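You operate a simulated robot arm through the tools that you are given. There is no shell and no other tool.

You run a simulated robot arm. Do the job below in one go: nothing can be reset, and whatever is moved stays where it is left.

## Task
Fill jar No. 57 to its 100 ml line with plain water and put its lid back on.
Fine: put the jar back where it stood; close the knob. Set down upright: what you pick out.

It is judged by the outcome, as a careful person would: the job done as asked, and still so three seconds after it is handed in. It fails if anything else is knocked over, pushed out of place, dropped, spilled or broken. A push-on lid holds only when it is set on centred and level and pressed home; a screw cap is set on level and turned clockwise until tight.

## Robot
A 6-joint arm with a two-finger parallel gripper, fixed in place. Base frame: the origin is at the foot of the arm, x ahead of it, y to its left, z up; the work surface is at about z = 0. Lengths are in m, angles in rad, forces in N, time in s.
With the tool pointing down near the work surface it reaches from about 0.12 to 0.5 m from the base axis. Its first joint turns from -1.257 to 1.257 rad. Payload 0.65 kg.
The tool frame sits at the grasp point between the pads (the TCP): z along the fingers, y along the line on which they close. The tips reach 0.025 m beyond it. Largest opening 0.076 m; finger width 0.018, thickness 0.01; the body of the gripper, 0.036 by 0.078 m, starts 0.045 m behind the TCP.
Orientation is told as [roll, pitch, yaw] about the base's x, y, z axes, in that order, counted from this pose: with the fingers straight down and closing along the base's y, the tool's x points along the base's -x, its y along +y and its z along -z.

## Interface
- The arm moves only by the tool servo_tool. Its argument "steps" is a list of rows, each a list of 2 entries, a list of its own where there are three numbers: the shift along the base's x, y, z in m, then the turn, a rotation vector about the base's x, y, z in rad. In form: [[[x, y, z], [ax, ay, az]], ...]. A call has 1 to 20 rows; each row is the pose to reach, as a shift and turn from the pose commanded when the call began. "claw" is the opening in per cent of the stroke, from 0 (shut) to 100 (fully open), set as the call begins (left out, the last holds). Rows are played at 5 a second. More than 0.05 m and 0.15 rad between two rows, or a gripper value outside its range, and nothing of the call is played. A pose out of reach is approached as far as the arm can. The call stops where the force on the tool passes 70 N (or 10 N more than at its start, if that is more) or the arm is blocked; 0.2 s more then pass. Each finger travels about 0.108 m/s and halts on what it meets, pressing with about 43 N; the grip force reading is that of the motor and also rises with nothing between the fingers. The clock runs only during rows and for 0.2 s after the last one: add rows that repeat a pose to give the fingers time. It gives the time, the measured TCP pose, the force on the tool (base axes), the opening and the grip force at its end, in the units of the frame above (readings bear some noise), with the torque about the TCP (base axes, N m) and any sound that the robot's microphone picked up, and new pictures: "show" is both (left out), scene, wrist or none.
- Cameras (640 x 400 px; columns grow to the right, rows downward): "scene" is fixed at [0.0756, 0.2889, 0.4161]; the picture's right is [-0.57, -0.82, 0.00], its down [-0.37, 0.25, -0.89] and it looks along [0.74, -0.51, -0.45] (base axes); focal length 315 px, centre (320, 200). "wrist" rides on the gripper at [0.058, 0.011, -0.081] in the tool frame; the picture's right is [-0.18, 0.98, 0.00], its down [-0.75, -0.14, -0.64] and it looks along [-0.63, -0.12, 0.77] (tool axes); focal length 243 px, centre (320, 200). There is no depth. A picture from a camera that has moved, and an enlarged one, comes with that camera's place and axes in the base frame and with its lens.
- enlarge(camera, box): a new picture of the part [left, top, right, bottom] of that camera's present view, enlarged. No time passes.
- close_job(): hands the job in; it is judged then, once.

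Places have to be worked out from the pictures, the camera data and where the tool is seen. Open the gripper and draw the arm clear of the work before you hand the job in, unless the task says otherwise.

The tools are called after "Call:" as name(argument=value, ...) on one line, values as JSON. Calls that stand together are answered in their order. servo_tool: Moves the arm, as the interface text tells. Its arguments: {"type":"object","properties":{"steps":{"type":"array"},"claw":{"type":"number"},"show":{"type":"string","enum":["both","scene","wrist","none"]}},"required":["steps"]} The other tools are called the same way: enlarge (camera, box) takes an enlarged picture of a part of a camera's view; close_job () hands the job in.

At the start:

```text
time: 0.0
tcp_pos: [0.2568, 0.0003, 0.164]
tool_rot: [-0.001, -0.621, 0.0]
wrist_force: [0.6, 0.5, 0.1]
ft_torque: [0.0, -0.03, -0.01]
grip_width: 0.076
grasp_force: 0.1
```

scene: 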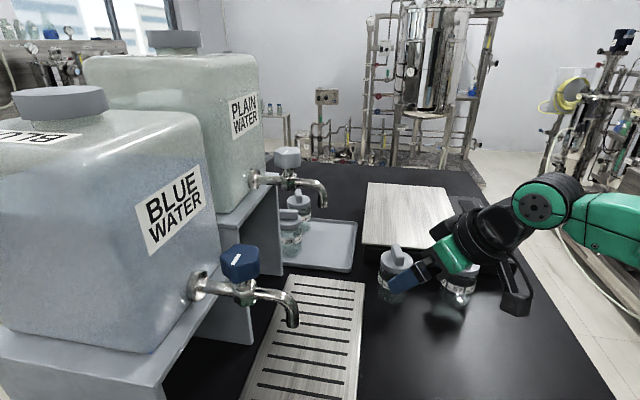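
wrist: 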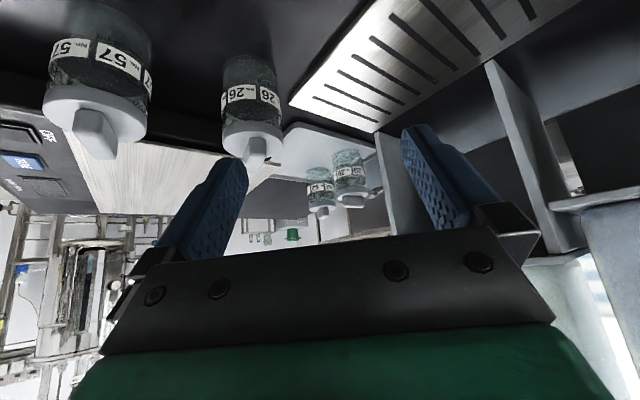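

The pictures show two tanks (plain and blue water) with taps, a drip tray, a light board, and jars No. 57 and 26 on the bench, with more jars on a tray. I'll enlarge views to work out places before moving.

Call:
enlarge(camera="scene", box=[340, 160, 540, 340])

Call:
enlarge(camera="scene", box=[180, 130, 380, 340])

Call:
enlarge(camera="wrist", box=[0, 0, 320, 220])

```text
2.22 times, centred on (440, 250) of scene
camera zoom: at [0.0756, 0.2889, 0.4161], right [-0.57, -0.82, 0.0], down [-0.37, 0.25, -0.89], along [0.74, -0.51, -0.45], focal length 700 px, centre (53, 89)
```

zoom: 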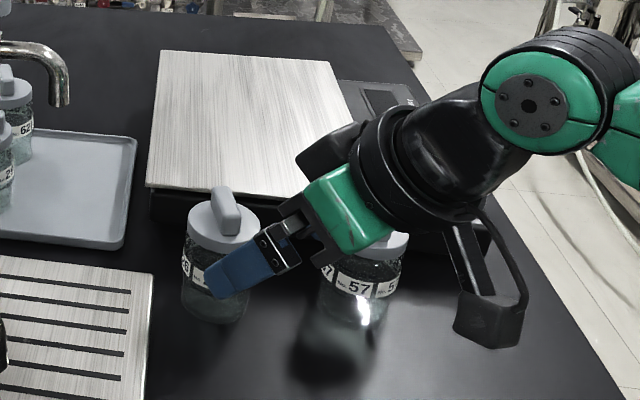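

```text
1.90 times, centred on (280, 235) of scene
camera zoom: at [0.0756, 0.2889, 0.4161], right [-0.57, -0.82, 0.0], down [-0.37, 0.25, -0.89], along [0.74, -0.51, -0.45], focal length 600 px, centre (396, 133)
```

zoom: 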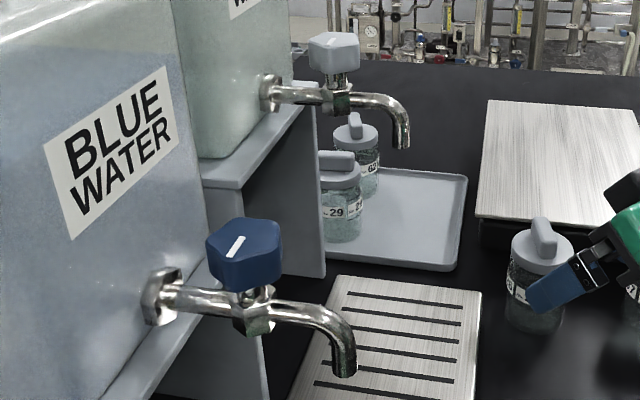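

```text
1.82 times, centred on (160, 110) of wrist
camera zoom: at [0.162, 0.0114, 0.1967], right [0.15, 0.98, 0.11], down [0.24, -0.14, 0.96], along [0.96, -0.12, -0.26], focal length 441 px, centre (611, 364)
```

zoom: 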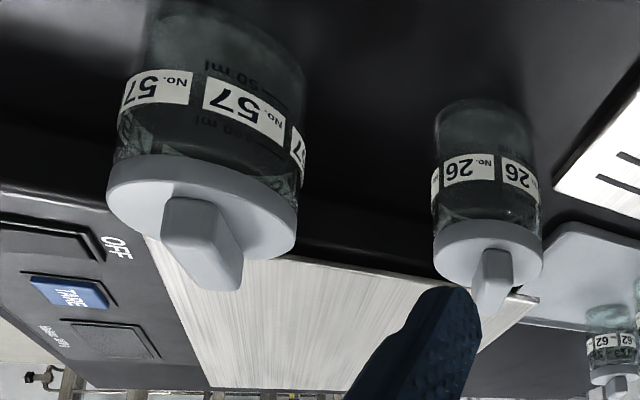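

The "light board" is a balance (TARE/OFF buttons), and jar 57 appears near (0.29,-0.155) with jar 26 near (0.36,-0.07). I'll raise the arm and tip the fingers straight down for an overview with the wrist camera.

Call:
servo_tool(steps=[[[-0.01, 0, 0.03], [0, 0.124, 0]], [[-0.02, 0, 0.06], [0, 0.248, 0]], [[-0.03, 0, 0.09], [0, 0.372, 0]], [[-0.04, 0, 0.12], [0, 0.496, 0]], [[-0.05, 0, 0.14], [0, 0.621, 0]], [[-0.05, 0, 0.14], [0, 0.621, 0]]], claw=100, show="both")

```text
time: 1.4
tcp_pos: [0.2062, -0.0002, 0.3047]
tool_rot: [0.002, 0.003, 0.002]
wrist_force: [0.0, 0.5, -0.1]
ft_torque: [0.02, 0.0, 0.0]
grip_width: 0.076
grasp_force: 0.0
camera wrist: at [0.1477, 0.0113, 0.3855], right [0.18, 0.98, 0.0], down [0.75, -0.14, 0.64], along [0.63, -0.12, -0.77], focal length 243 px, centre (320, 200)
```

scene: 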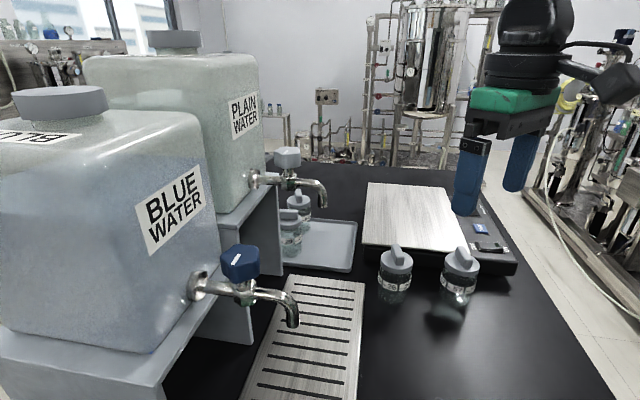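
wrist: 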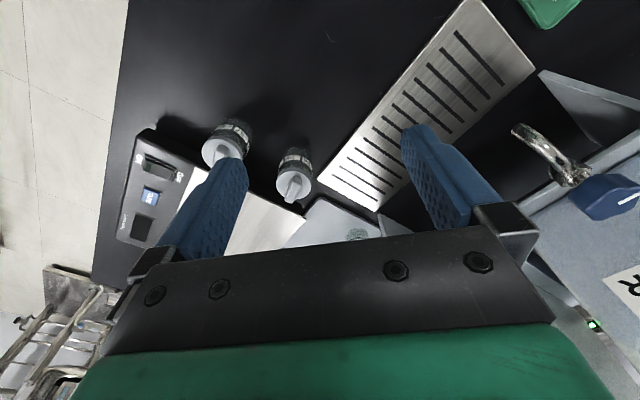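

The view is now clear of the arm over the jars. I'll enlarge the scene to measure the jars, balance, grille and taps.

Call:
enlarge(camera="scene", box=[350, 200, 530, 312])

Call:
enlarge(camera="scene", box=[240, 130, 370, 280])

Call:
enlarge(camera="scene", box=[180, 220, 380, 400])

Call:
enlarge(camera="wrist", box=[100, 80, 420, 260])

Call:
enlarge(camera="wrist", box=[480, 60, 640, 260])

```text
3.56 times, centred on (440, 256) of scene
camera zoom: at [0.0756, 0.2889, 0.4161], right [-0.57, -0.82, 0.0], down [-0.37, 0.25, -0.89], along [0.74, -0.51, -0.45], focal length 1119 px, centre (-107, 1)
```

zoom: 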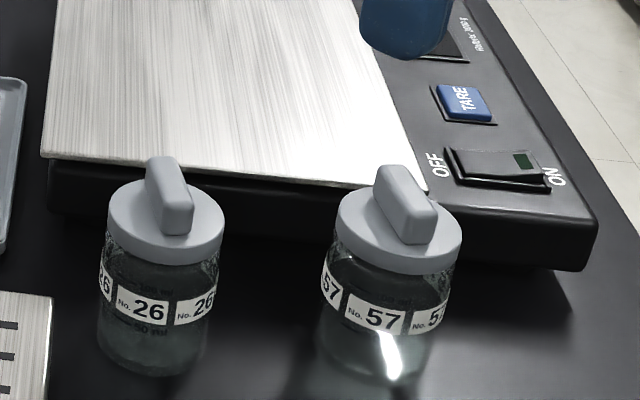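

```text
2.67 times, centred on (305, 205) of scene
camera zoom: at [0.0756, 0.2889, 0.4161], right [-0.57, -0.82, 0.0], down [-0.37, 0.25, -0.89], along [0.74, -0.51, -0.45], focal length 839 px, centre (360, 187)
```

zoom: 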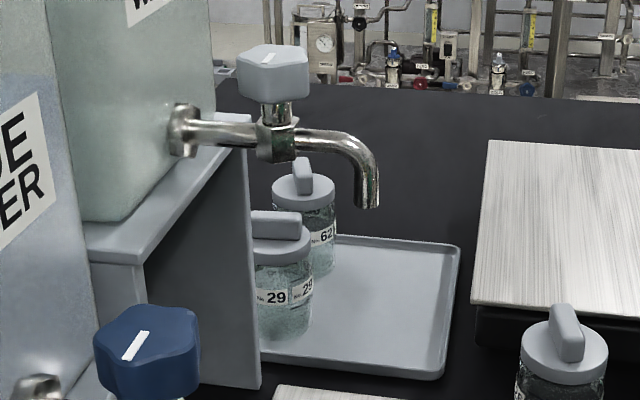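

```text
2.22 times, centred on (280, 310) of scene
camera zoom: at [0.0756, 0.2889, 0.4161], right [-0.57, -0.82, 0.0], down [-0.37, 0.25, -0.89], along [0.74, -0.51, -0.45], focal length 700 px, centre (409, -44)
```

zoom: 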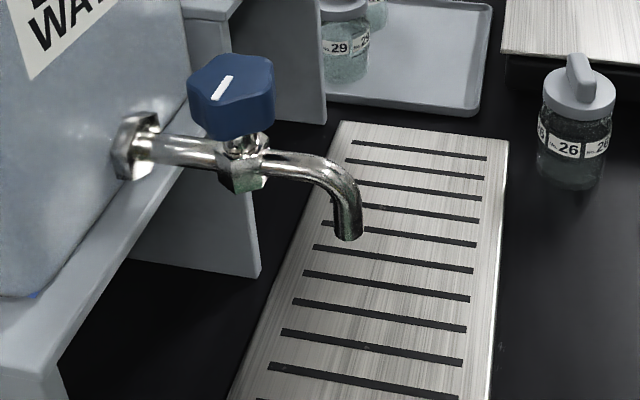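

```text
2.00 times, centred on (260, 170) of wrist
camera zoom: at [0.1477, 0.0113, 0.3855], right [0.18, 0.98, 0.0], down [0.75, -0.14, 0.64], along [0.63, -0.12, -0.77], focal length 485 px, centre (440, 260)
```

zoom: 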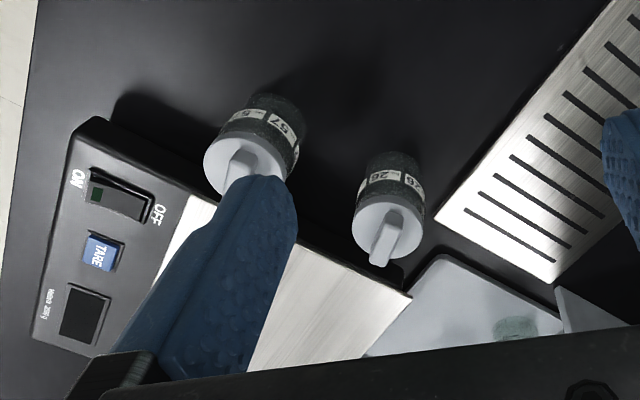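

```text
2.00 times, centred on (560, 160) of wrist
camera zoom: at [0.1477, 0.0113, 0.3855], right [0.18, 0.98, 0.0], down [0.75, -0.14, 0.64], along [0.63, -0.12, -0.77], focal length 485 px, centre (-160, 280)
```

zoom: 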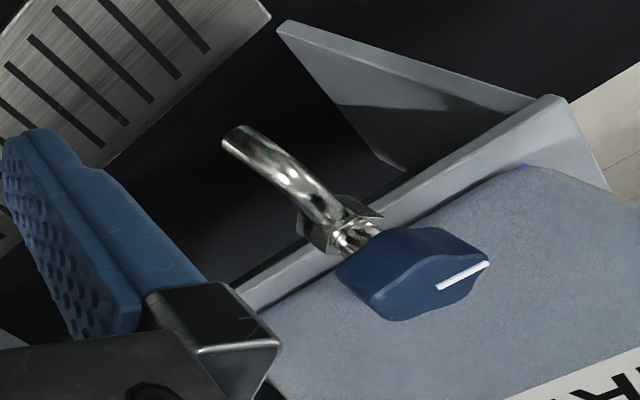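

Blue spout triangulates to about (0.280, 0.181, 0.161); the plain spout should be near (0.47, 0.01, 0.16) with its knob behind it at z≈0.25. I'll tilt the tool forward so the wrist camera looks at the plain tap.

Call:
servo_tool(steps=[[[0.0, 0, 0], [0, -0.14, 0]], [[0.0, 0, 0], [0, -0.28, 0]], [[0.0, 0, 0], [0, -0.42, 0]], [[0.0, 0, 0], [0, -0.56, 0]], [[0.0, 0, 0], [0, -0.7, 0]], [[0.0, 0, 0], [0, -0.7, 0]]], show="both")

```text
time: 2.8
tcp_pos: [0.2159, -0.0006, 0.3094]
tool_rot: [-0.001, -0.701, 0.0]
wrist_force: [-0.6, 0.0, 0.5]
ft_torque: [-0.01, 0.0, -0.01]
grip_width: 0.0759
grasp_force: 0.1
out of reach, approached as far as the arm can: row 5, 6
camera wrist: at [0.1188, 0.011, 0.3348], right [0.14, 0.98, 0.12], down [0.16, -0.14, 0.98], along [0.98, -0.12, -0.18], focal length 243 px, centre (320, 200)
```

scene: 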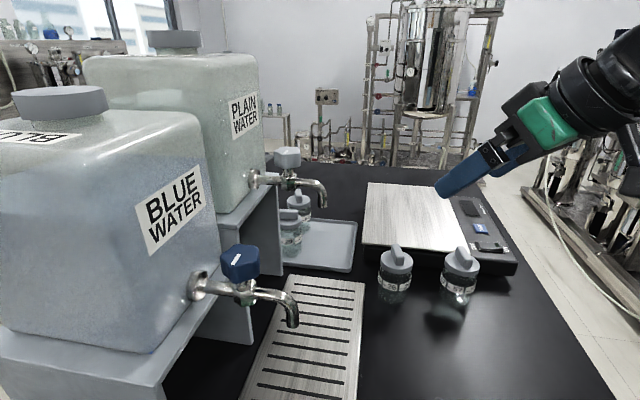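
wrist: 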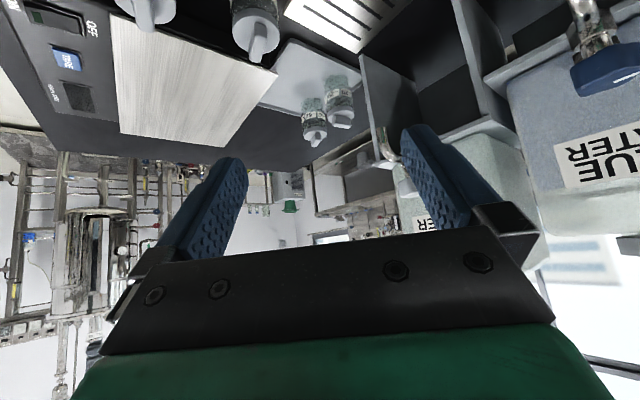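

The plain spout is visible just left of the right finger; I'll enlarge that part of the wrist view.

Call:
enlarge(camera="wrist", box=[280, 60, 480, 240])

Call:
enlarge(camera="wrist", box=[80, 0, 320, 120])

```text
2.22 times, centred on (380, 150) of wrist
camera zoom: at [0.1188, 0.011, 0.3348], right [0.14, 0.98, 0.12], down [0.16, -0.14, 0.98], along [0.98, -0.12, -0.18], focal length 539 px, centre (187, 311)
```

zoom: 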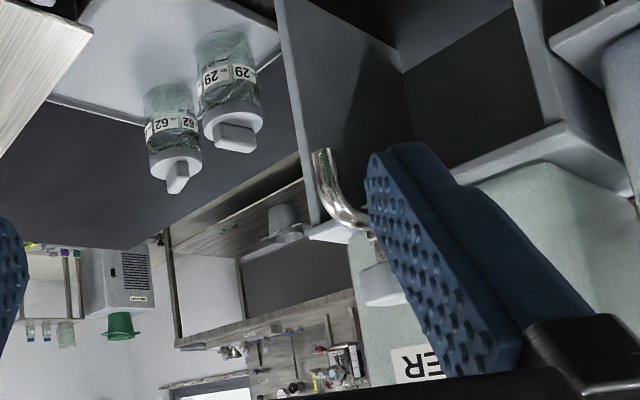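

```text
2.67 times, centred on (200, 60) of wrist
camera zoom: at [0.1188, 0.011, 0.3348], right [0.14, 0.98, 0.12], down [0.16, -0.14, 0.98], along [0.98, -0.12, -0.18], focal length 647 px, centre (640, 573)
```

zoom: 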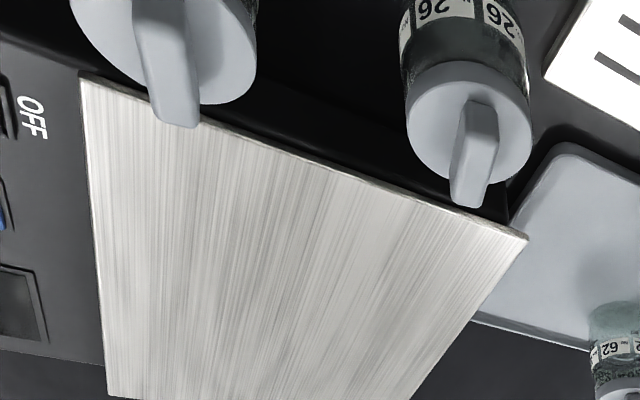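

Triangulating, the plain spout tip sits at about (0.401, 0.059, 0.206), and its knob near (0.436, 0.094) with top z≈0.28. I'll look at both knobs closely for shape and closed-position mark.

Call:
enlarge(camera="scene", box=[245, 140, 335, 215])

Call:
enlarge(camera="scene", box=[185, 235, 305, 335])

Call:
enlarge(camera="scene", box=[425, 230, 495, 320])

Call:
enlarge(camera="scene", box=[440, 180, 520, 260])

```text
5.33 times, centred on (290, 178) of scene
camera zoom: at [0.0756, 0.2889, 0.4161], right [-0.57, -0.82, 0.0], down [-0.37, 0.25, -0.89], along [0.74, -0.51, -0.45], focal length 1679 px, centre (480, 320)
```

zoom: 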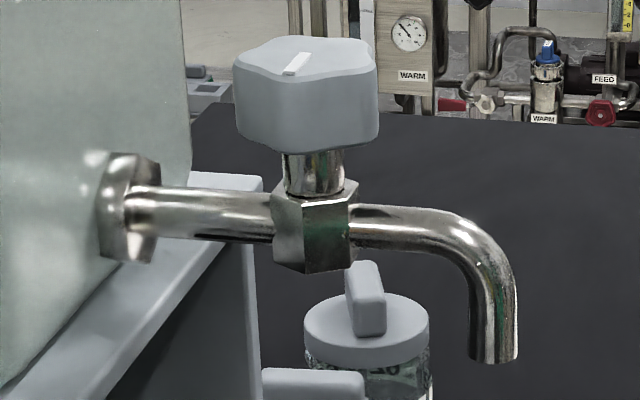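

```text
4.00 times, centred on (245, 285) of scene
camera zoom: at [0.0756, 0.2889, 0.4161], right [-0.57, -0.82, 0.0], down [-0.37, 0.25, -0.89], along [0.74, -0.51, -0.45], focal length 1259 px, centre (620, -140)
```

zoom: 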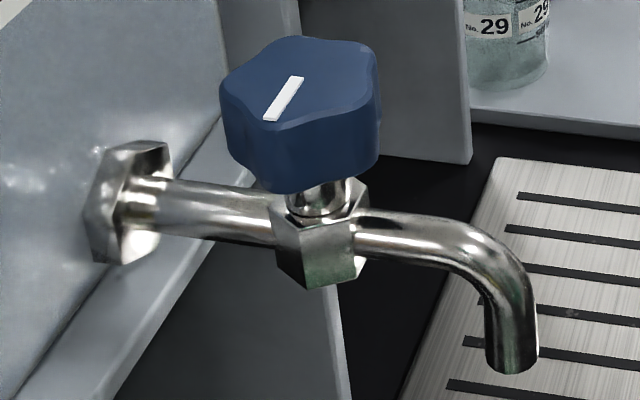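

```text
4.44 times, centred on (460, 275) of scene
camera zoom: at [0.0756, 0.2889, 0.4161], right [-0.57, -0.82, 0.0], down [-0.37, 0.25, -0.89], along [0.74, -0.51, -0.45], focal length 1399 px, centre (-302, -133)
```

zoom: 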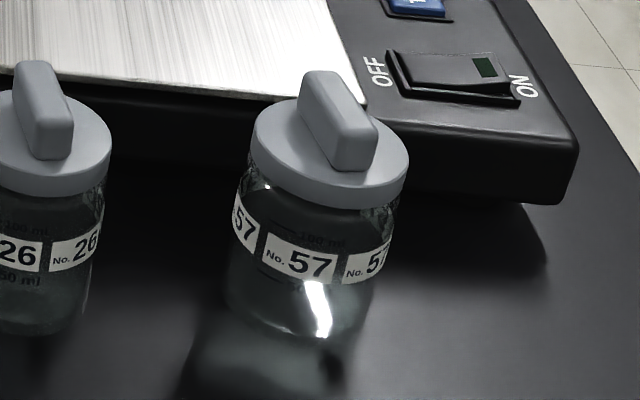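

```text
5.00 times, centred on (480, 220) of scene
camera zoom: at [0.0756, 0.2889, 0.4161], right [-0.57, -0.82, 0.0], down [-0.37, 0.25, -0.89], along [0.74, -0.51, -0.45], focal length 1574 px, centre (-480, 100)
```

zoom: 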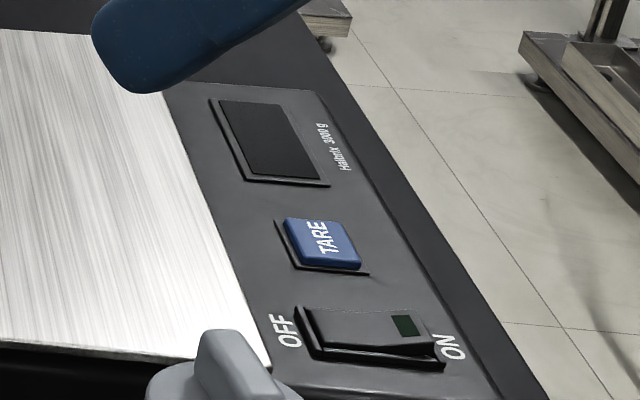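

Both knobs are lobed, with the white pointer sideways to the pipe when closed. I'll go back to fingers-down first, then go over jar 57 for a close look at its lid.

Call:
servo_tool(steps=[[[0.0, 0, 0], [0, 0.14, 0]], [[0.0, 0, 0], [0, 0.28, 0]], [[0.0, 0, 0], [0, 0.42, 0]], [[0.0, 0, 0], [0, 0.56, 0]], [[0.0, 0, 0], [0, 0.7, 0]], [[0.0, 0, 0], [0, 0.7, 0]]], show="none")

```text
time: 4.2
tcp_pos: [0.2153, 0.0004, 0.3105]
tool_rot: [0.0, 0.002, 0.001]
wrist_force: [0.2, -0.3, 0.2]
ft_torque: [0.04, -0.03, -0.01]
grip_width: 0.076
grasp_force: 0.0
```

The commanded pose follows the reached one. Now I move above and slightly short of jar 57 with yaw −0.5 to look at its lid and handle.

Call:
servo_tool(steps=[[[0.007, -0.027, -0.015], [0, 0, -0.1]], [[0.014, -0.054, -0.03], [0, 0, -0.2]], [[0.021, -0.081, -0.045], [0, 0, -0.3]], [[0.028, -0.108, -0.06], [0, 0, -0.4]], [[0.035, -0.135, -0.08], [0, 0, -0.5]], [[0.035, -0.135, -0.08], [0, 0, -0.5]]], show="both")

Call:
enlarge(camera="wrist", box=[160, 40, 480, 240])

```text
time: 5.6
tcp_pos: [0.251, -0.135, 0.2296]
tool_rot: [0.001, 0.0, -0.501]
wrist_force: [-0.3, -0.4, 0.3]
ft_torque: [-0.01, -0.01, -0.03]
grip_width: 0.0759
grasp_force: 0.1
camera wrist: at [0.2048, -0.0965, 0.311], right [0.63, 0.77, 0.0], down [0.59, -0.49, 0.64], along [0.5, -0.41, -0.77], focal length 243 px, centre (320, 200)
```

scene: 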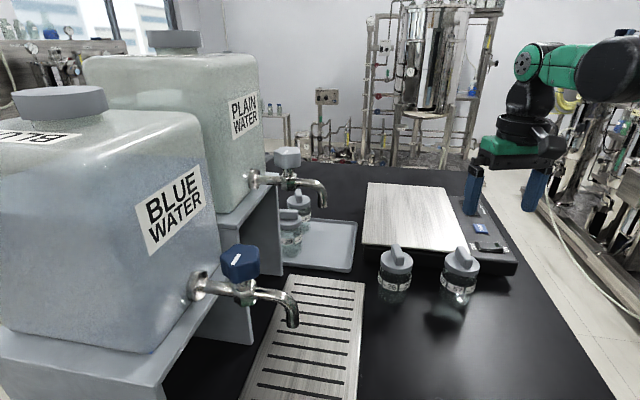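
wrist: 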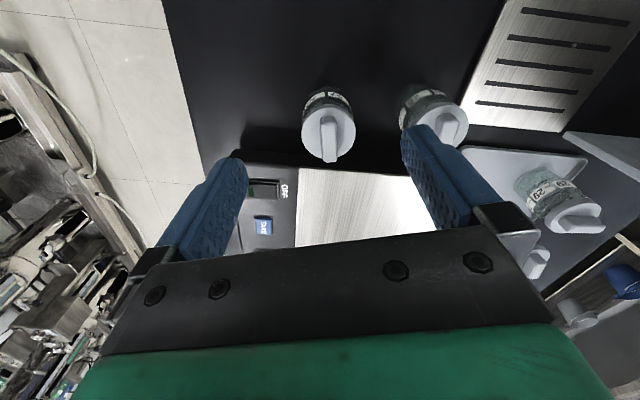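

```text
2.00 times, centred on (320, 140) of wrist
camera zoom: at [0.2048, -0.0965, 0.311], right [0.63, 0.77, 0.0], down [0.59, -0.49, 0.64], along [0.5, -0.41, -0.77], focal length 485 px, centre (320, 320)
```

zoom: 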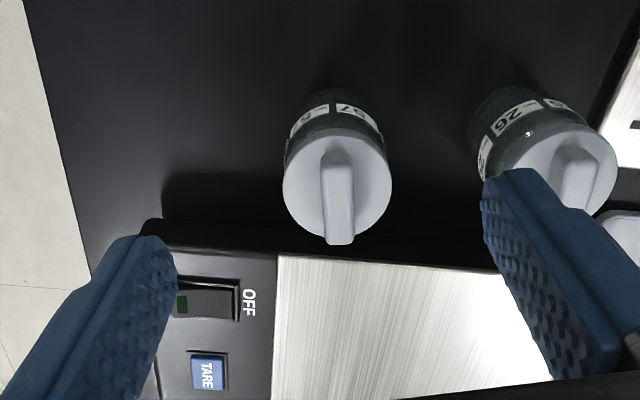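

The lid centre triangulates to about (0.291, −0.156), handle pointing roughly along yaw −0.6. A tighter zoom will refine the handle direction.

Call:
enlarge(camera="wrist", box=[285, 75, 375, 170])

Call:
enlarge(camera="scene", box=[435, 235, 485, 310])

```text
4.21 times, centred on (330, 122) of wrist
camera zoom: at [0.2048, -0.0965, 0.311], right [0.63, 0.77, 0.0], down [0.59, -0.49, 0.64], along [0.5, -0.41, -0.77], focal length 1022 px, centre (278, 526)
```

zoom: 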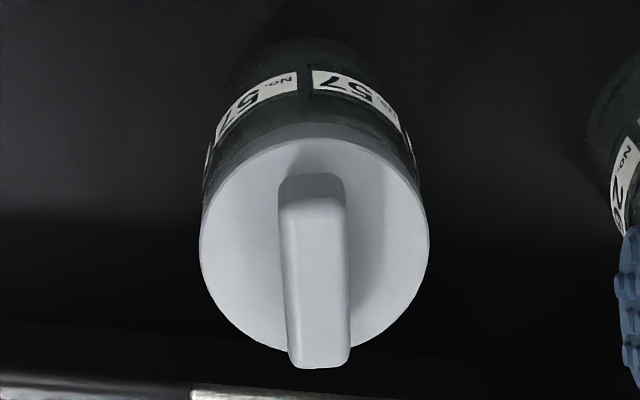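

```text
5.33 times, centred on (460, 272) of scene
camera zoom: at [0.0756, 0.2889, 0.4161], right [-0.57, -0.82, 0.0], down [-0.37, 0.25, -0.89], along [0.74, -0.51, -0.45], focal length 1679 px, centre (-427, -187)
```

zoom: 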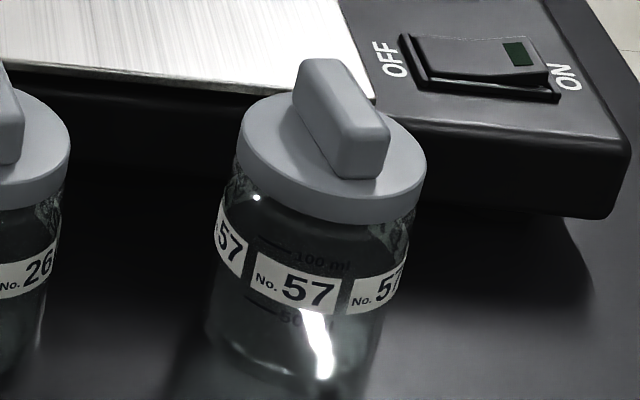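

Handle centre is about (0.2915, −0.156), yaw ≈ −0.62, top z≈0.103, lid top z≈0.082. I'll move directly above with the fingers half open and check before descending.

Call:
servo_tool(steps=[[[0.02, -0.01, -0.02], [0, 0, -0.06]], [[0.0405, -0.021, -0.045], [0, 0, -0.12]], [[0.0405, -0.021, -0.08], [0, 0, -0.12]], [[0.0405, -0.021, -0.08], [0, 0, -0.12]]], claw=60, show="both")

Call:
enlarge(camera="wrist", box=[200, 80, 440, 240])

Call:
enlarge(camera="scene", box=[410, 190, 510, 310])

```text
time: 6.6
tcp_pos: [0.2926, -0.1566, 0.1518]
tool_rot: [-0.001, 0.0, -0.622]
wrist_force: [-0.5, -0.1, 0.9]
ft_torque: [0.0, 0.02, 0.02]
grip_width: 0.0457
grasp_force: 0.1
camera wrist: at [0.2517, -0.1123, 0.2316], right [0.72, 0.69, 0.0], down [0.53, -0.55, 0.64], along [0.45, -0.46, -0.77], focal length 243 px, centre (320, 200)
```

scene: 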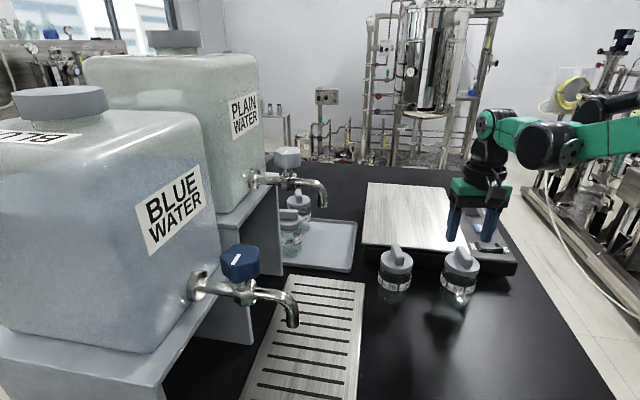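
wrist: 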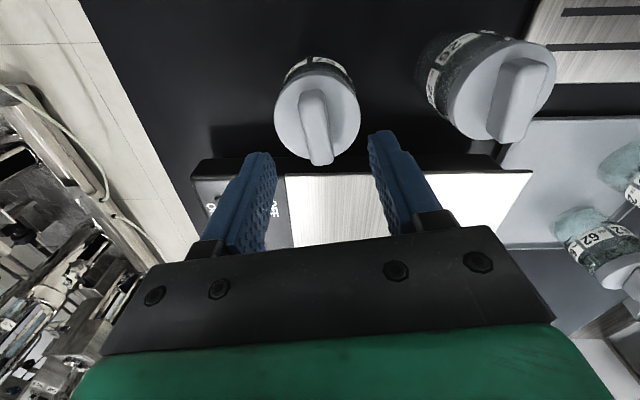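

```text
2.50 times, centred on (320, 160) of wrist
camera zoom: at [0.2517, -0.1123, 0.2316], right [0.72, 0.69, 0.0], down [0.53, -0.55, 0.64], along [0.45, -0.46, -0.77], focal length 606 px, centre (320, 300)
```

zoom: 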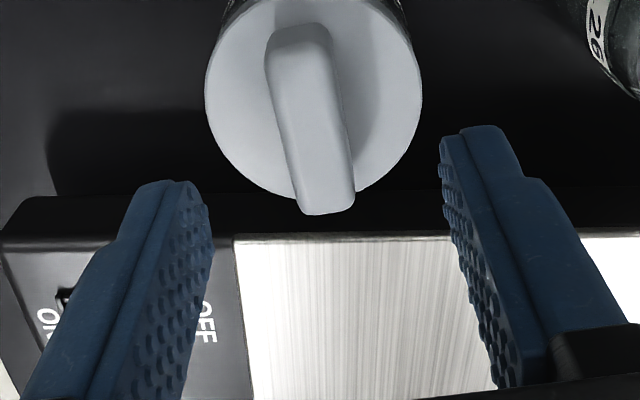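

```text
3.33 times, centred on (460, 250) of scene
camera zoom: at [0.0756, 0.2889, 0.4161], right [-0.57, -0.82, 0.0], down [-0.37, 0.25, -0.89], along [0.74, -0.51, -0.45], focal length 1049 px, centre (-147, 33)
```

zoom: 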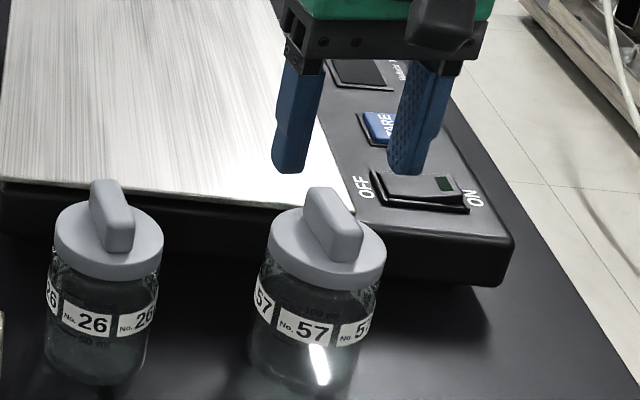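

The handle is aligned between the open fingers. I'll descend to TCP z≈0.110, so that the tips sit just above the lid disc, without closing yet.

Call:
servo_tool(steps=[[[0, 0, -0.02], [0, 0, 0]], [[0, 0, -0.035], [0, 0, 0]], [[0, 0, -0.042], [0, 0, 0]], [[0, 0, -0.042], [0, 0, 0]]], claw=60, show="both")

Call:
enlarge(camera="wrist", box=[200, 80, 440, 240])

Call:
enlarge(camera="scene", box=[410, 190, 510, 310])

```text
time: 7.6
tcp_pos: [0.2939, -0.1551, 0.1088]
tool_rot: [0.0, 0.0, -0.621]
wrist_force: [0.1, -0.1, 0.7]
ft_torque: [-0.01, 0.01, -0.02]
grip_width: 0.0456
grasp_force: 0.0
camera wrist: at [0.2509, -0.1125, 0.1895], right [0.72, 0.69, 0.0], down [0.53, -0.55, 0.64], along [0.45, -0.46, -0.77], focal length 243 px, centre (320, 200)
```

scene: 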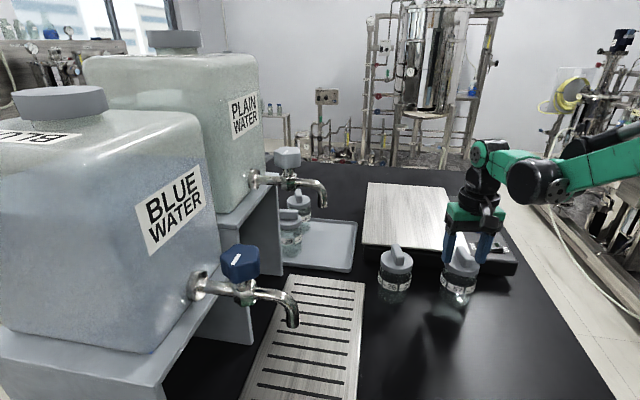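
wrist: 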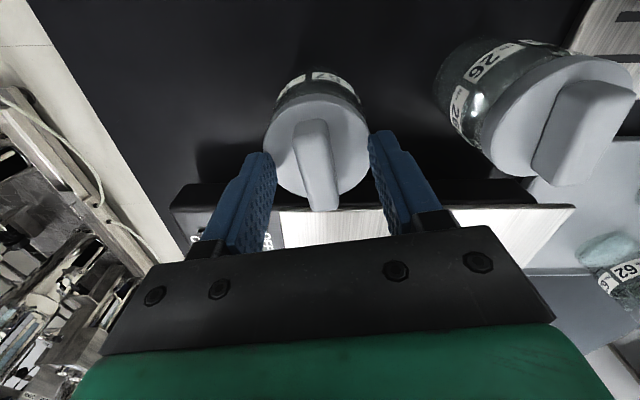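

```text
2.50 times, centred on (320, 160) of wrist
camera zoom: at [0.2509, -0.1125, 0.1895], right [0.72, 0.69, 0.0], down [0.53, -0.55, 0.64], along [0.45, -0.46, -0.77], focal length 606 px, centre (320, 300)
```

zoom: 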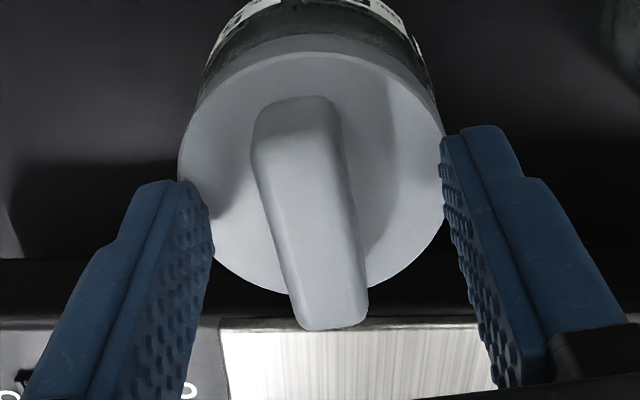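

```text
3.33 times, centred on (460, 250) of scene
camera zoom: at [0.0756, 0.2889, 0.4161], right [-0.57, -0.82, 0.0], down [-0.37, 0.25, -0.89], along [0.74, -0.51, -0.45], focal length 1049 px, centre (-147, 33)
```

zoom: 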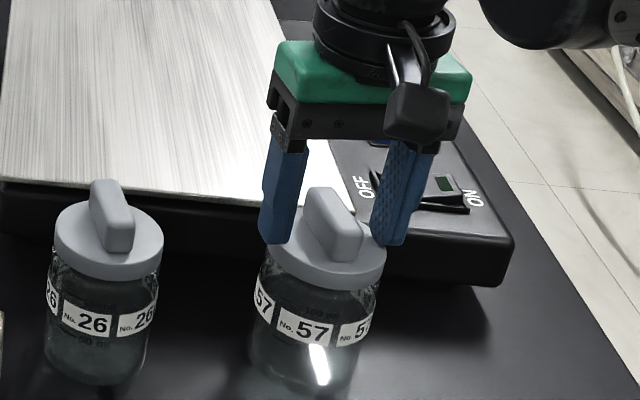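

Handle is between the fingers with a small angular and radial offset (handle yaw ≈ −0.65, centre ~3 mm nearer the base). I'll nudge to correct it and close on the handle.

Call:
servo_tool(steps=[[[-0.002, 0.002, 0], [0, 0, -0.03]], [[-0.002, 0.002, 0], [0, 0, -0.03]]], claw=60, show="none")

Call:
servo_tool(steps=[[[0, 0, 0], [0, 0, 0]], [[0, 0, 0], [0, 0, 0]], [[0, 0, 0], [0, 0, 0]], [[0, 0, 0], [0, 0, 0]]], claw=0, show="both")

Call:
enlarge(camera="scene", box=[410, 190, 510, 310])

```text
time: 8.2
tcp_pos: [0.2908, -0.1531, 0.1086]
tool_rot: [0.001, 0.0, -0.651]
wrist_force: [-1.4, 1.2, -0.1]
ft_torque: [0.04, 0.02, 0.01]
grip_width: 0.0455
grasp_force: 0.1
```

```text
time: 9.2
tcp_pos: [0.2897, -0.1537, 0.109]
tool_rot: [-0.001, -0.001, -0.648]
wrist_force: [-0.3, 0.0, 0.2]
ft_torque: [0.01, 0.02, 0.04]
grip_width: 0.0133
grasp_force: 33.5
heard: snap
camera wrist: at [0.2501, -0.109, 0.1899], right [0.74, 0.67, 0.0], down [0.51, -0.57, 0.64], along [0.43, -0.48, -0.77], focal length 243 px, centre (320, 200)
```

scene: 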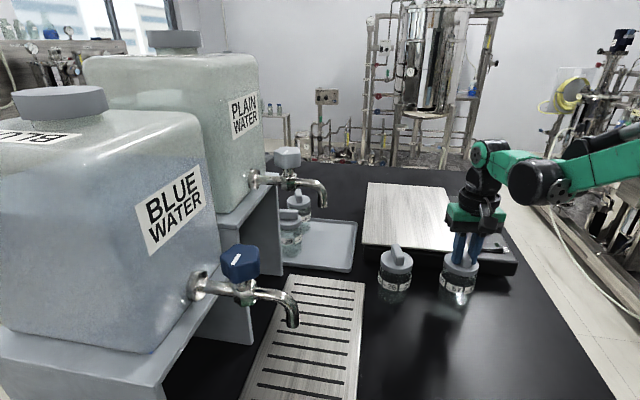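
wrist: 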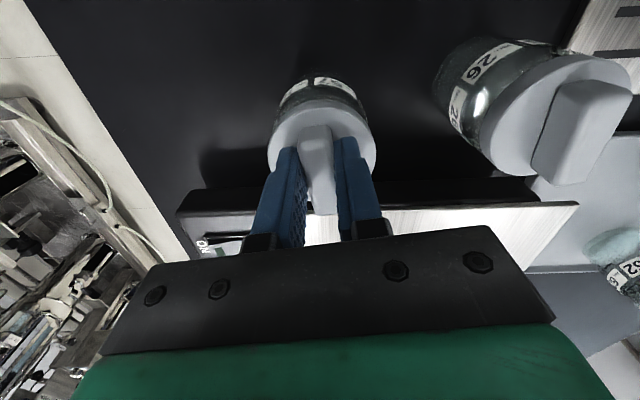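

```text
3.33 times, centred on (460, 250) of scene
camera zoom: at [0.0756, 0.2889, 0.4161], right [-0.57, -0.82, 0.0], down [-0.37, 0.25, -0.89], along [0.74, -0.51, -0.45], focal length 1049 px, centre (-147, 33)
```

zoom: 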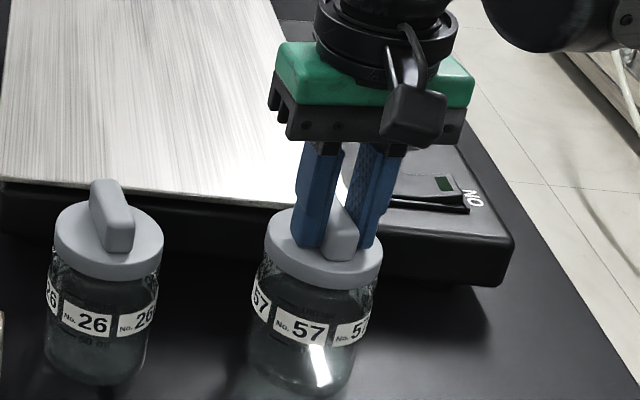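

A "snap" was heard as the fingers closed, so this is likely a snap-on lid that let go. I'll lift slowly a little and see whether the jar stays on the bench.

Call:
servo_tool(steps=[[[0, 0, 0.002], [0, 0, 0]], [[0, 0, 0.004], [0, 0, 0]], [[0, 0, 0.006], [0, 0, 0]], [[0, 0, 0.008], [0, 0, 0]]], claw=0, show="both")

Call:
enlarge(camera="scene", box=[410, 190, 510, 310])

```text
time: 10.2
tcp_pos: [0.2912, -0.1544, 0.1163]
tool_rot: [0.001, 0.0, -0.65]
wrist_force: [-0.1, 0.2, -1.2]
ft_torque: [0.01, 0.02, -0.01]
grip_width: 0.0135
grasp_force: 33.3
camera wrist: at [0.2502, -0.1097, 0.1974], right [0.74, 0.67, 0.0], down [0.51, -0.57, 0.64], along [0.43, -0.48, -0.77], focal length 243 px, centre (320, 200)
```

scene: 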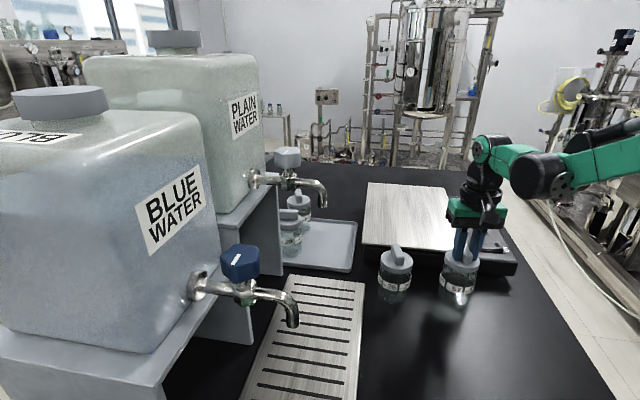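
wrist: 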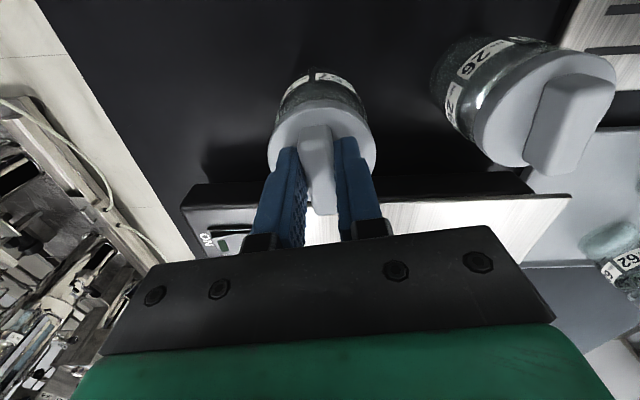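

```text
3.33 times, centred on (460, 250) of scene
camera zoom: at [0.0756, 0.2889, 0.4161], right [-0.57, -0.82, 0.0], down [-0.37, 0.25, -0.89], along [0.74, -0.51, -0.45], focal length 1049 px, centre (-147, 33)
```

zoom: 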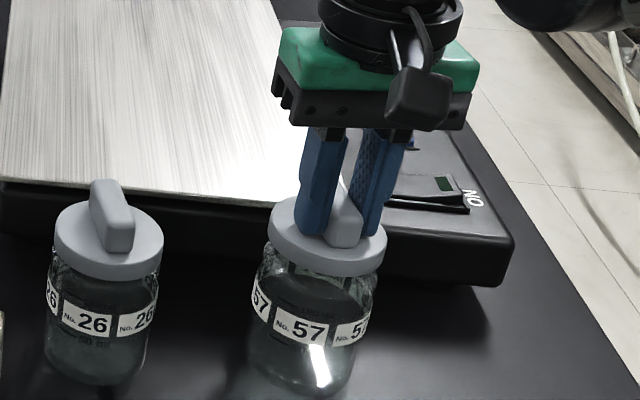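

The lid has risen while jar 57's label stayed put, so the lid is coming free. I continue straight up.

Call:
servo_tool(steps=[[[0, 0, 0.005], [0, 0, 0]], [[0, 0, 0.01], [0, 0, 0]], [[0, 0, 0.02], [0, 0, 0]], [[0, 0, 0.035], [0, 0, 0]], [[0, 0, 0.05], [0, 0, 0]]], claw=0, show="both")

Call:
enlarge(camera="scene", box=[410, 190, 510, 310])

```text
time: 11.4
tcp_pos: [0.291, -0.1541, 0.1676]
tool_rot: [0.0, 0.001, -0.649]
wrist_force: [-0.1, 0.0, 0.5]
ft_torque: [0.01, -0.02, 0.01]
grip_width: 0.0135
grasp_force: 33.5
camera wrist: at [0.2507, -0.1099, 0.2483], right [0.74, 0.67, 0.0], down [0.51, -0.57, 0.64], along [0.43, -0.48, -0.77], focal length 243 px, centre (320, 200)
```

scene: 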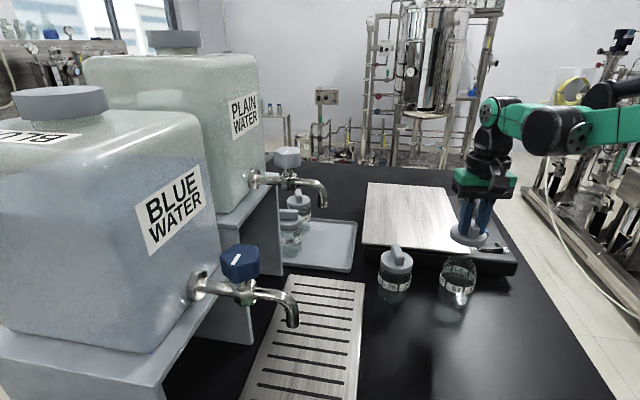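
wrist: 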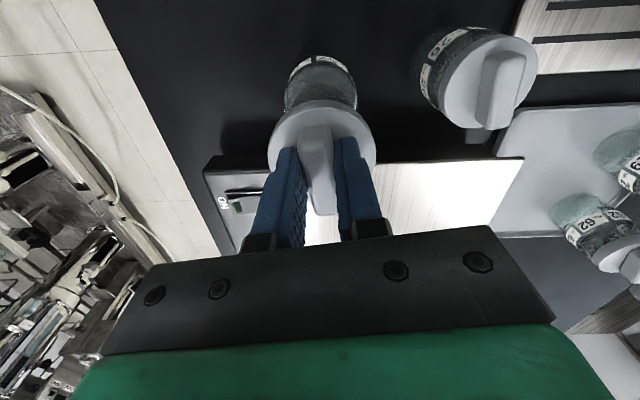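

```text
3.33 times, centred on (460, 250) of scene
camera zoom: at [0.0756, 0.2889, 0.4161], right [-0.57, -0.82, 0.0], down [-0.37, 0.25, -0.89], along [0.74, -0.51, -0.45], focal length 1049 px, centre (-147, 33)
```

zoom: 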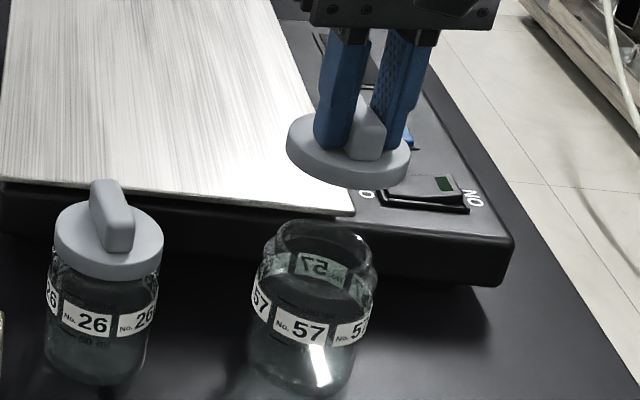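

The lid is off cleanly and jar 57 stands empty. I'll carry the lid to a clear bench spot near (0.215, −0.215) and lower it toward the surface.

Call:
servo_tool(steps=[[[-0.02, -0.016, 0], [0, 0, 0]], [[-0.045, -0.036, 0], [0, 0, 0]], [[-0.0755, -0.0608, -0.02], [0, 0, 0]], [[-0.0755, -0.0608, -0.06], [0, 0, 0]], [[-0.0755, -0.0608, -0.09], [0, 0, 0]], [[-0.0755, -0.0608, -0.1], [0, 0, 0]], [[-0.0755, -0.0608, -0.1], [0, 0, 0]]], claw=0, show="both")

Call:
enlarge(camera="scene", box=[420, 200, 560, 340])

```text
time: 13.0
tcp_pos: [0.2153, -0.2164, 0.0678]
tool_rot: [0.0, 0.0, -0.65]
wrist_force: [-0.1, -1.3, 1.0]
ft_torque: [-0.03, 0.02, 0.02]
grip_width: 0.0135
grasp_force: 33.3
camera wrist: at [0.1741, -0.1712, 0.1484], right [0.74, 0.67, 0.0], down [0.51, -0.57, 0.64], along [0.43, -0.48, -0.77], focal length 243 px, centre (320, 200)
```

scene: 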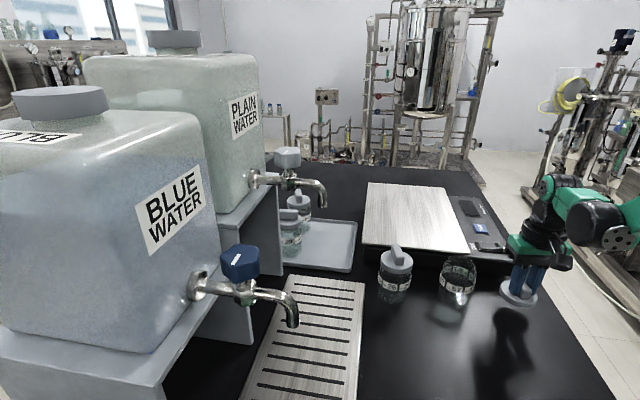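
wrist: 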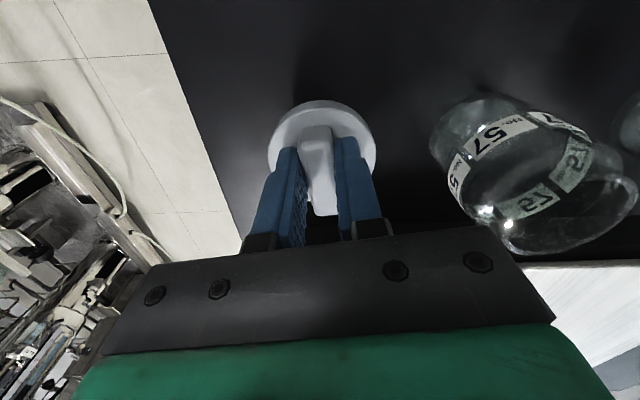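

```text
2.86 times, centred on (490, 270) of scene
camera zoom: at [0.0756, 0.2889, 0.4161], right [-0.57, -0.82, 0.0], down [-0.37, 0.25, -0.89], along [0.74, -0.51, -0.45], focal length 899 px, centre (-166, 0)
```

zoom: 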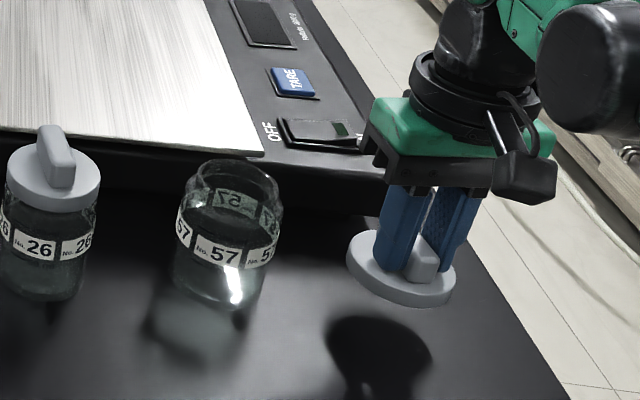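

The lid hovers over clear bench, well inside the edge. I lower it in small steps, watching for contact force.

Call:
servo_tool(steps=[[[0, 0, -0.008], [0, 0, 0]], [[0, 0, -0.013], [0, 0, 0]], [[0, 0, -0.015], [0, 0, 0]], [[0, 0, -0.017], [0, 0, 0]]], claw=0, show="scene")

Call:
enlarge(camera="scene", box=[480, 240, 570, 330])

```text
time: 14.0
tcp_pos: [0.214, -0.2142, 0.049]
tool_rot: [-0.001, 0.002, -0.65]
wrist_force: [-0.3, 0.2, -0.7]
ft_torque: [0.01, 0.01, -0.01]
grip_width: 0.0134
grasp_force: 33.2
```

scene: 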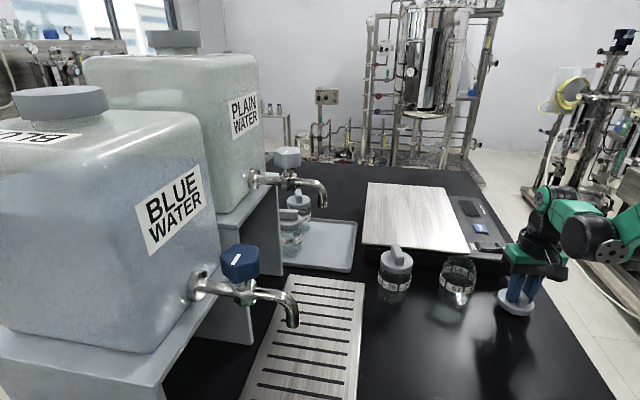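

```text
4.44 times, centred on (525, 285) of scene
camera zoom: at [0.0756, 0.2889, 0.4161], right [-0.57, -0.82, 0.0], down [-0.37, 0.25, -0.89], along [0.74, -0.51, -0.45], focal length 1399 px, centre (-591, -178)
```

zoom: 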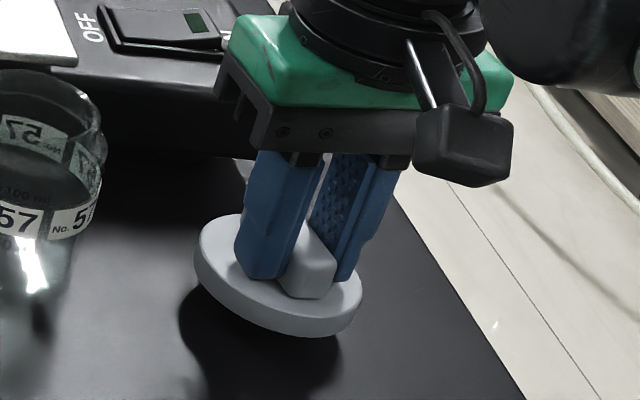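

Still a small gap below the lid (shadow separated). I continue down in 2 mm steps.

Call:
servo_tool(steps=[[[0, 0, -0.002], [0, 0, 0]], [[0, 0, -0.004], [0, 0, 0]], [[0, 0, -0.005], [0, 0, 0]], [[0, 0, -0.005], [0, 0, 0]]], claw=0, show="none")

Call:
enlarge(camera="scene", box=[480, 240, 570, 330])

```text
time: 15.0
tcp_pos: [0.2155, -0.2146, 0.0461]
tool_rot: [-0.001, 0.001, -0.649]
wrist_force: [-0.2, -0.2, 0.2]
ft_torque: [-0.02, 0.0, -0.01]
grip_width: 0.0132
grasp_force: 33.3
```

```text
4.44 times, centred on (525, 285) of scene
camera zoom: at [0.0756, 0.2889, 0.4161], right [-0.57, -0.82, 0.0], down [-0.37, 0.25, -0.89], along [0.74, -0.51, -0.45], focal length 1399 px, centre (-591, -178)
```

zoom: 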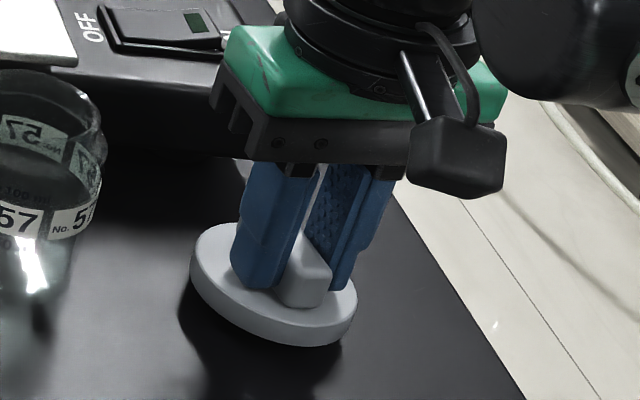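

No contact yet at z≈0.046. A few more millimetres down.

Call:
servo_tool(steps=[[[0, 0, -0.0015], [0, 0, 0]], [[0, 0, -0.003], [0, 0, 0]], [[0, 0, -0.0045], [0, 0, 0]], [[0, 0, -0.0045], [0, 0, 0]]], claw=0, show="none")

Call:
enlarge(camera="scene", box=[480, 240, 570, 330])

```text
time: 16.0
tcp_pos: [0.2145, -0.215, 0.0397]
tool_rot: [-0.001, -0.001, -0.65]
wrist_force: [0.2, -0.5, -0.6]
ft_torque: [-0.02, 0.02, -0.02]
grip_width: 0.0135
grasp_force: 33.3
```

```text
4.44 times, centred on (525, 285) of scene
camera zoom: at [0.0756, 0.2889, 0.4161], right [-0.57, -0.82, 0.0], down [-0.37, 0.25, -0.89], along [0.74, -0.51, -0.45], focal length 1399 px, centre (-591, -178)
```

zoom: 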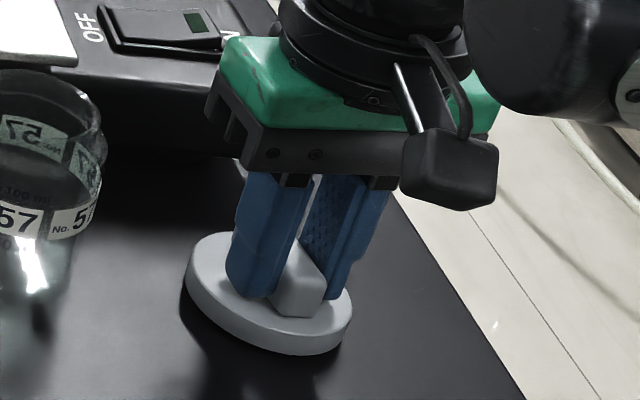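

Very near now; continuing down in 1 mm steps until the force reading shows contact.

Call:
servo_tool(steps=[[[0, 0, -0.001], [0, 0, 0]], [[0, 0, -0.002], [0, 0, 0]], [[0, 0, -0.002], [0, 0, 0]]], claw=0, show="none")

Call:
servo_tool(steps=[[[0, 0, -0.001], [0, 0, 0]], [[0, 0, -0.002], [0, 0, 0]], [[0, 0, -0.002], [0, 0, 0]]], claw=0, show="none")

Call:
enlarge(camera="scene", box=[480, 240, 570, 330])

```text
time: 16.8
tcp_pos: [0.2154, -0.2162, 0.0376]
tool_rot: [0.001, -0.001, -0.649]
wrist_force: [0.1, 0.4, 0.0]
ft_torque: [-0.03, -0.02, -0.01]
grip_width: 0.0134
grasp_force: 33.2
```

```text
time: 17.6
tcp_pos: [0.2148, -0.2159, 0.0366]
tool_rot: [-0.001, 0.0, -0.649]
wrist_force: [0.3, 4.1, 39.4]
ft_torque: [0.02, -0.1, -0.02]
grip_width: 0.0136
grasp_force: 33.8
```

```text
4.44 times, centred on (525, 285) of scene
camera zoom: at [0.0755, 0.289, 0.416], right [-0.57, -0.82, 0.0], down [-0.37, 0.25, -0.89], along [0.74, -0.51, -0.45], focal length 1399 px, centre (-591, -178)
```

zoom: 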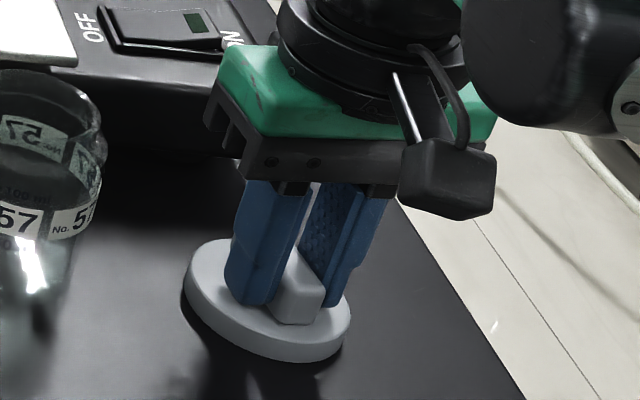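

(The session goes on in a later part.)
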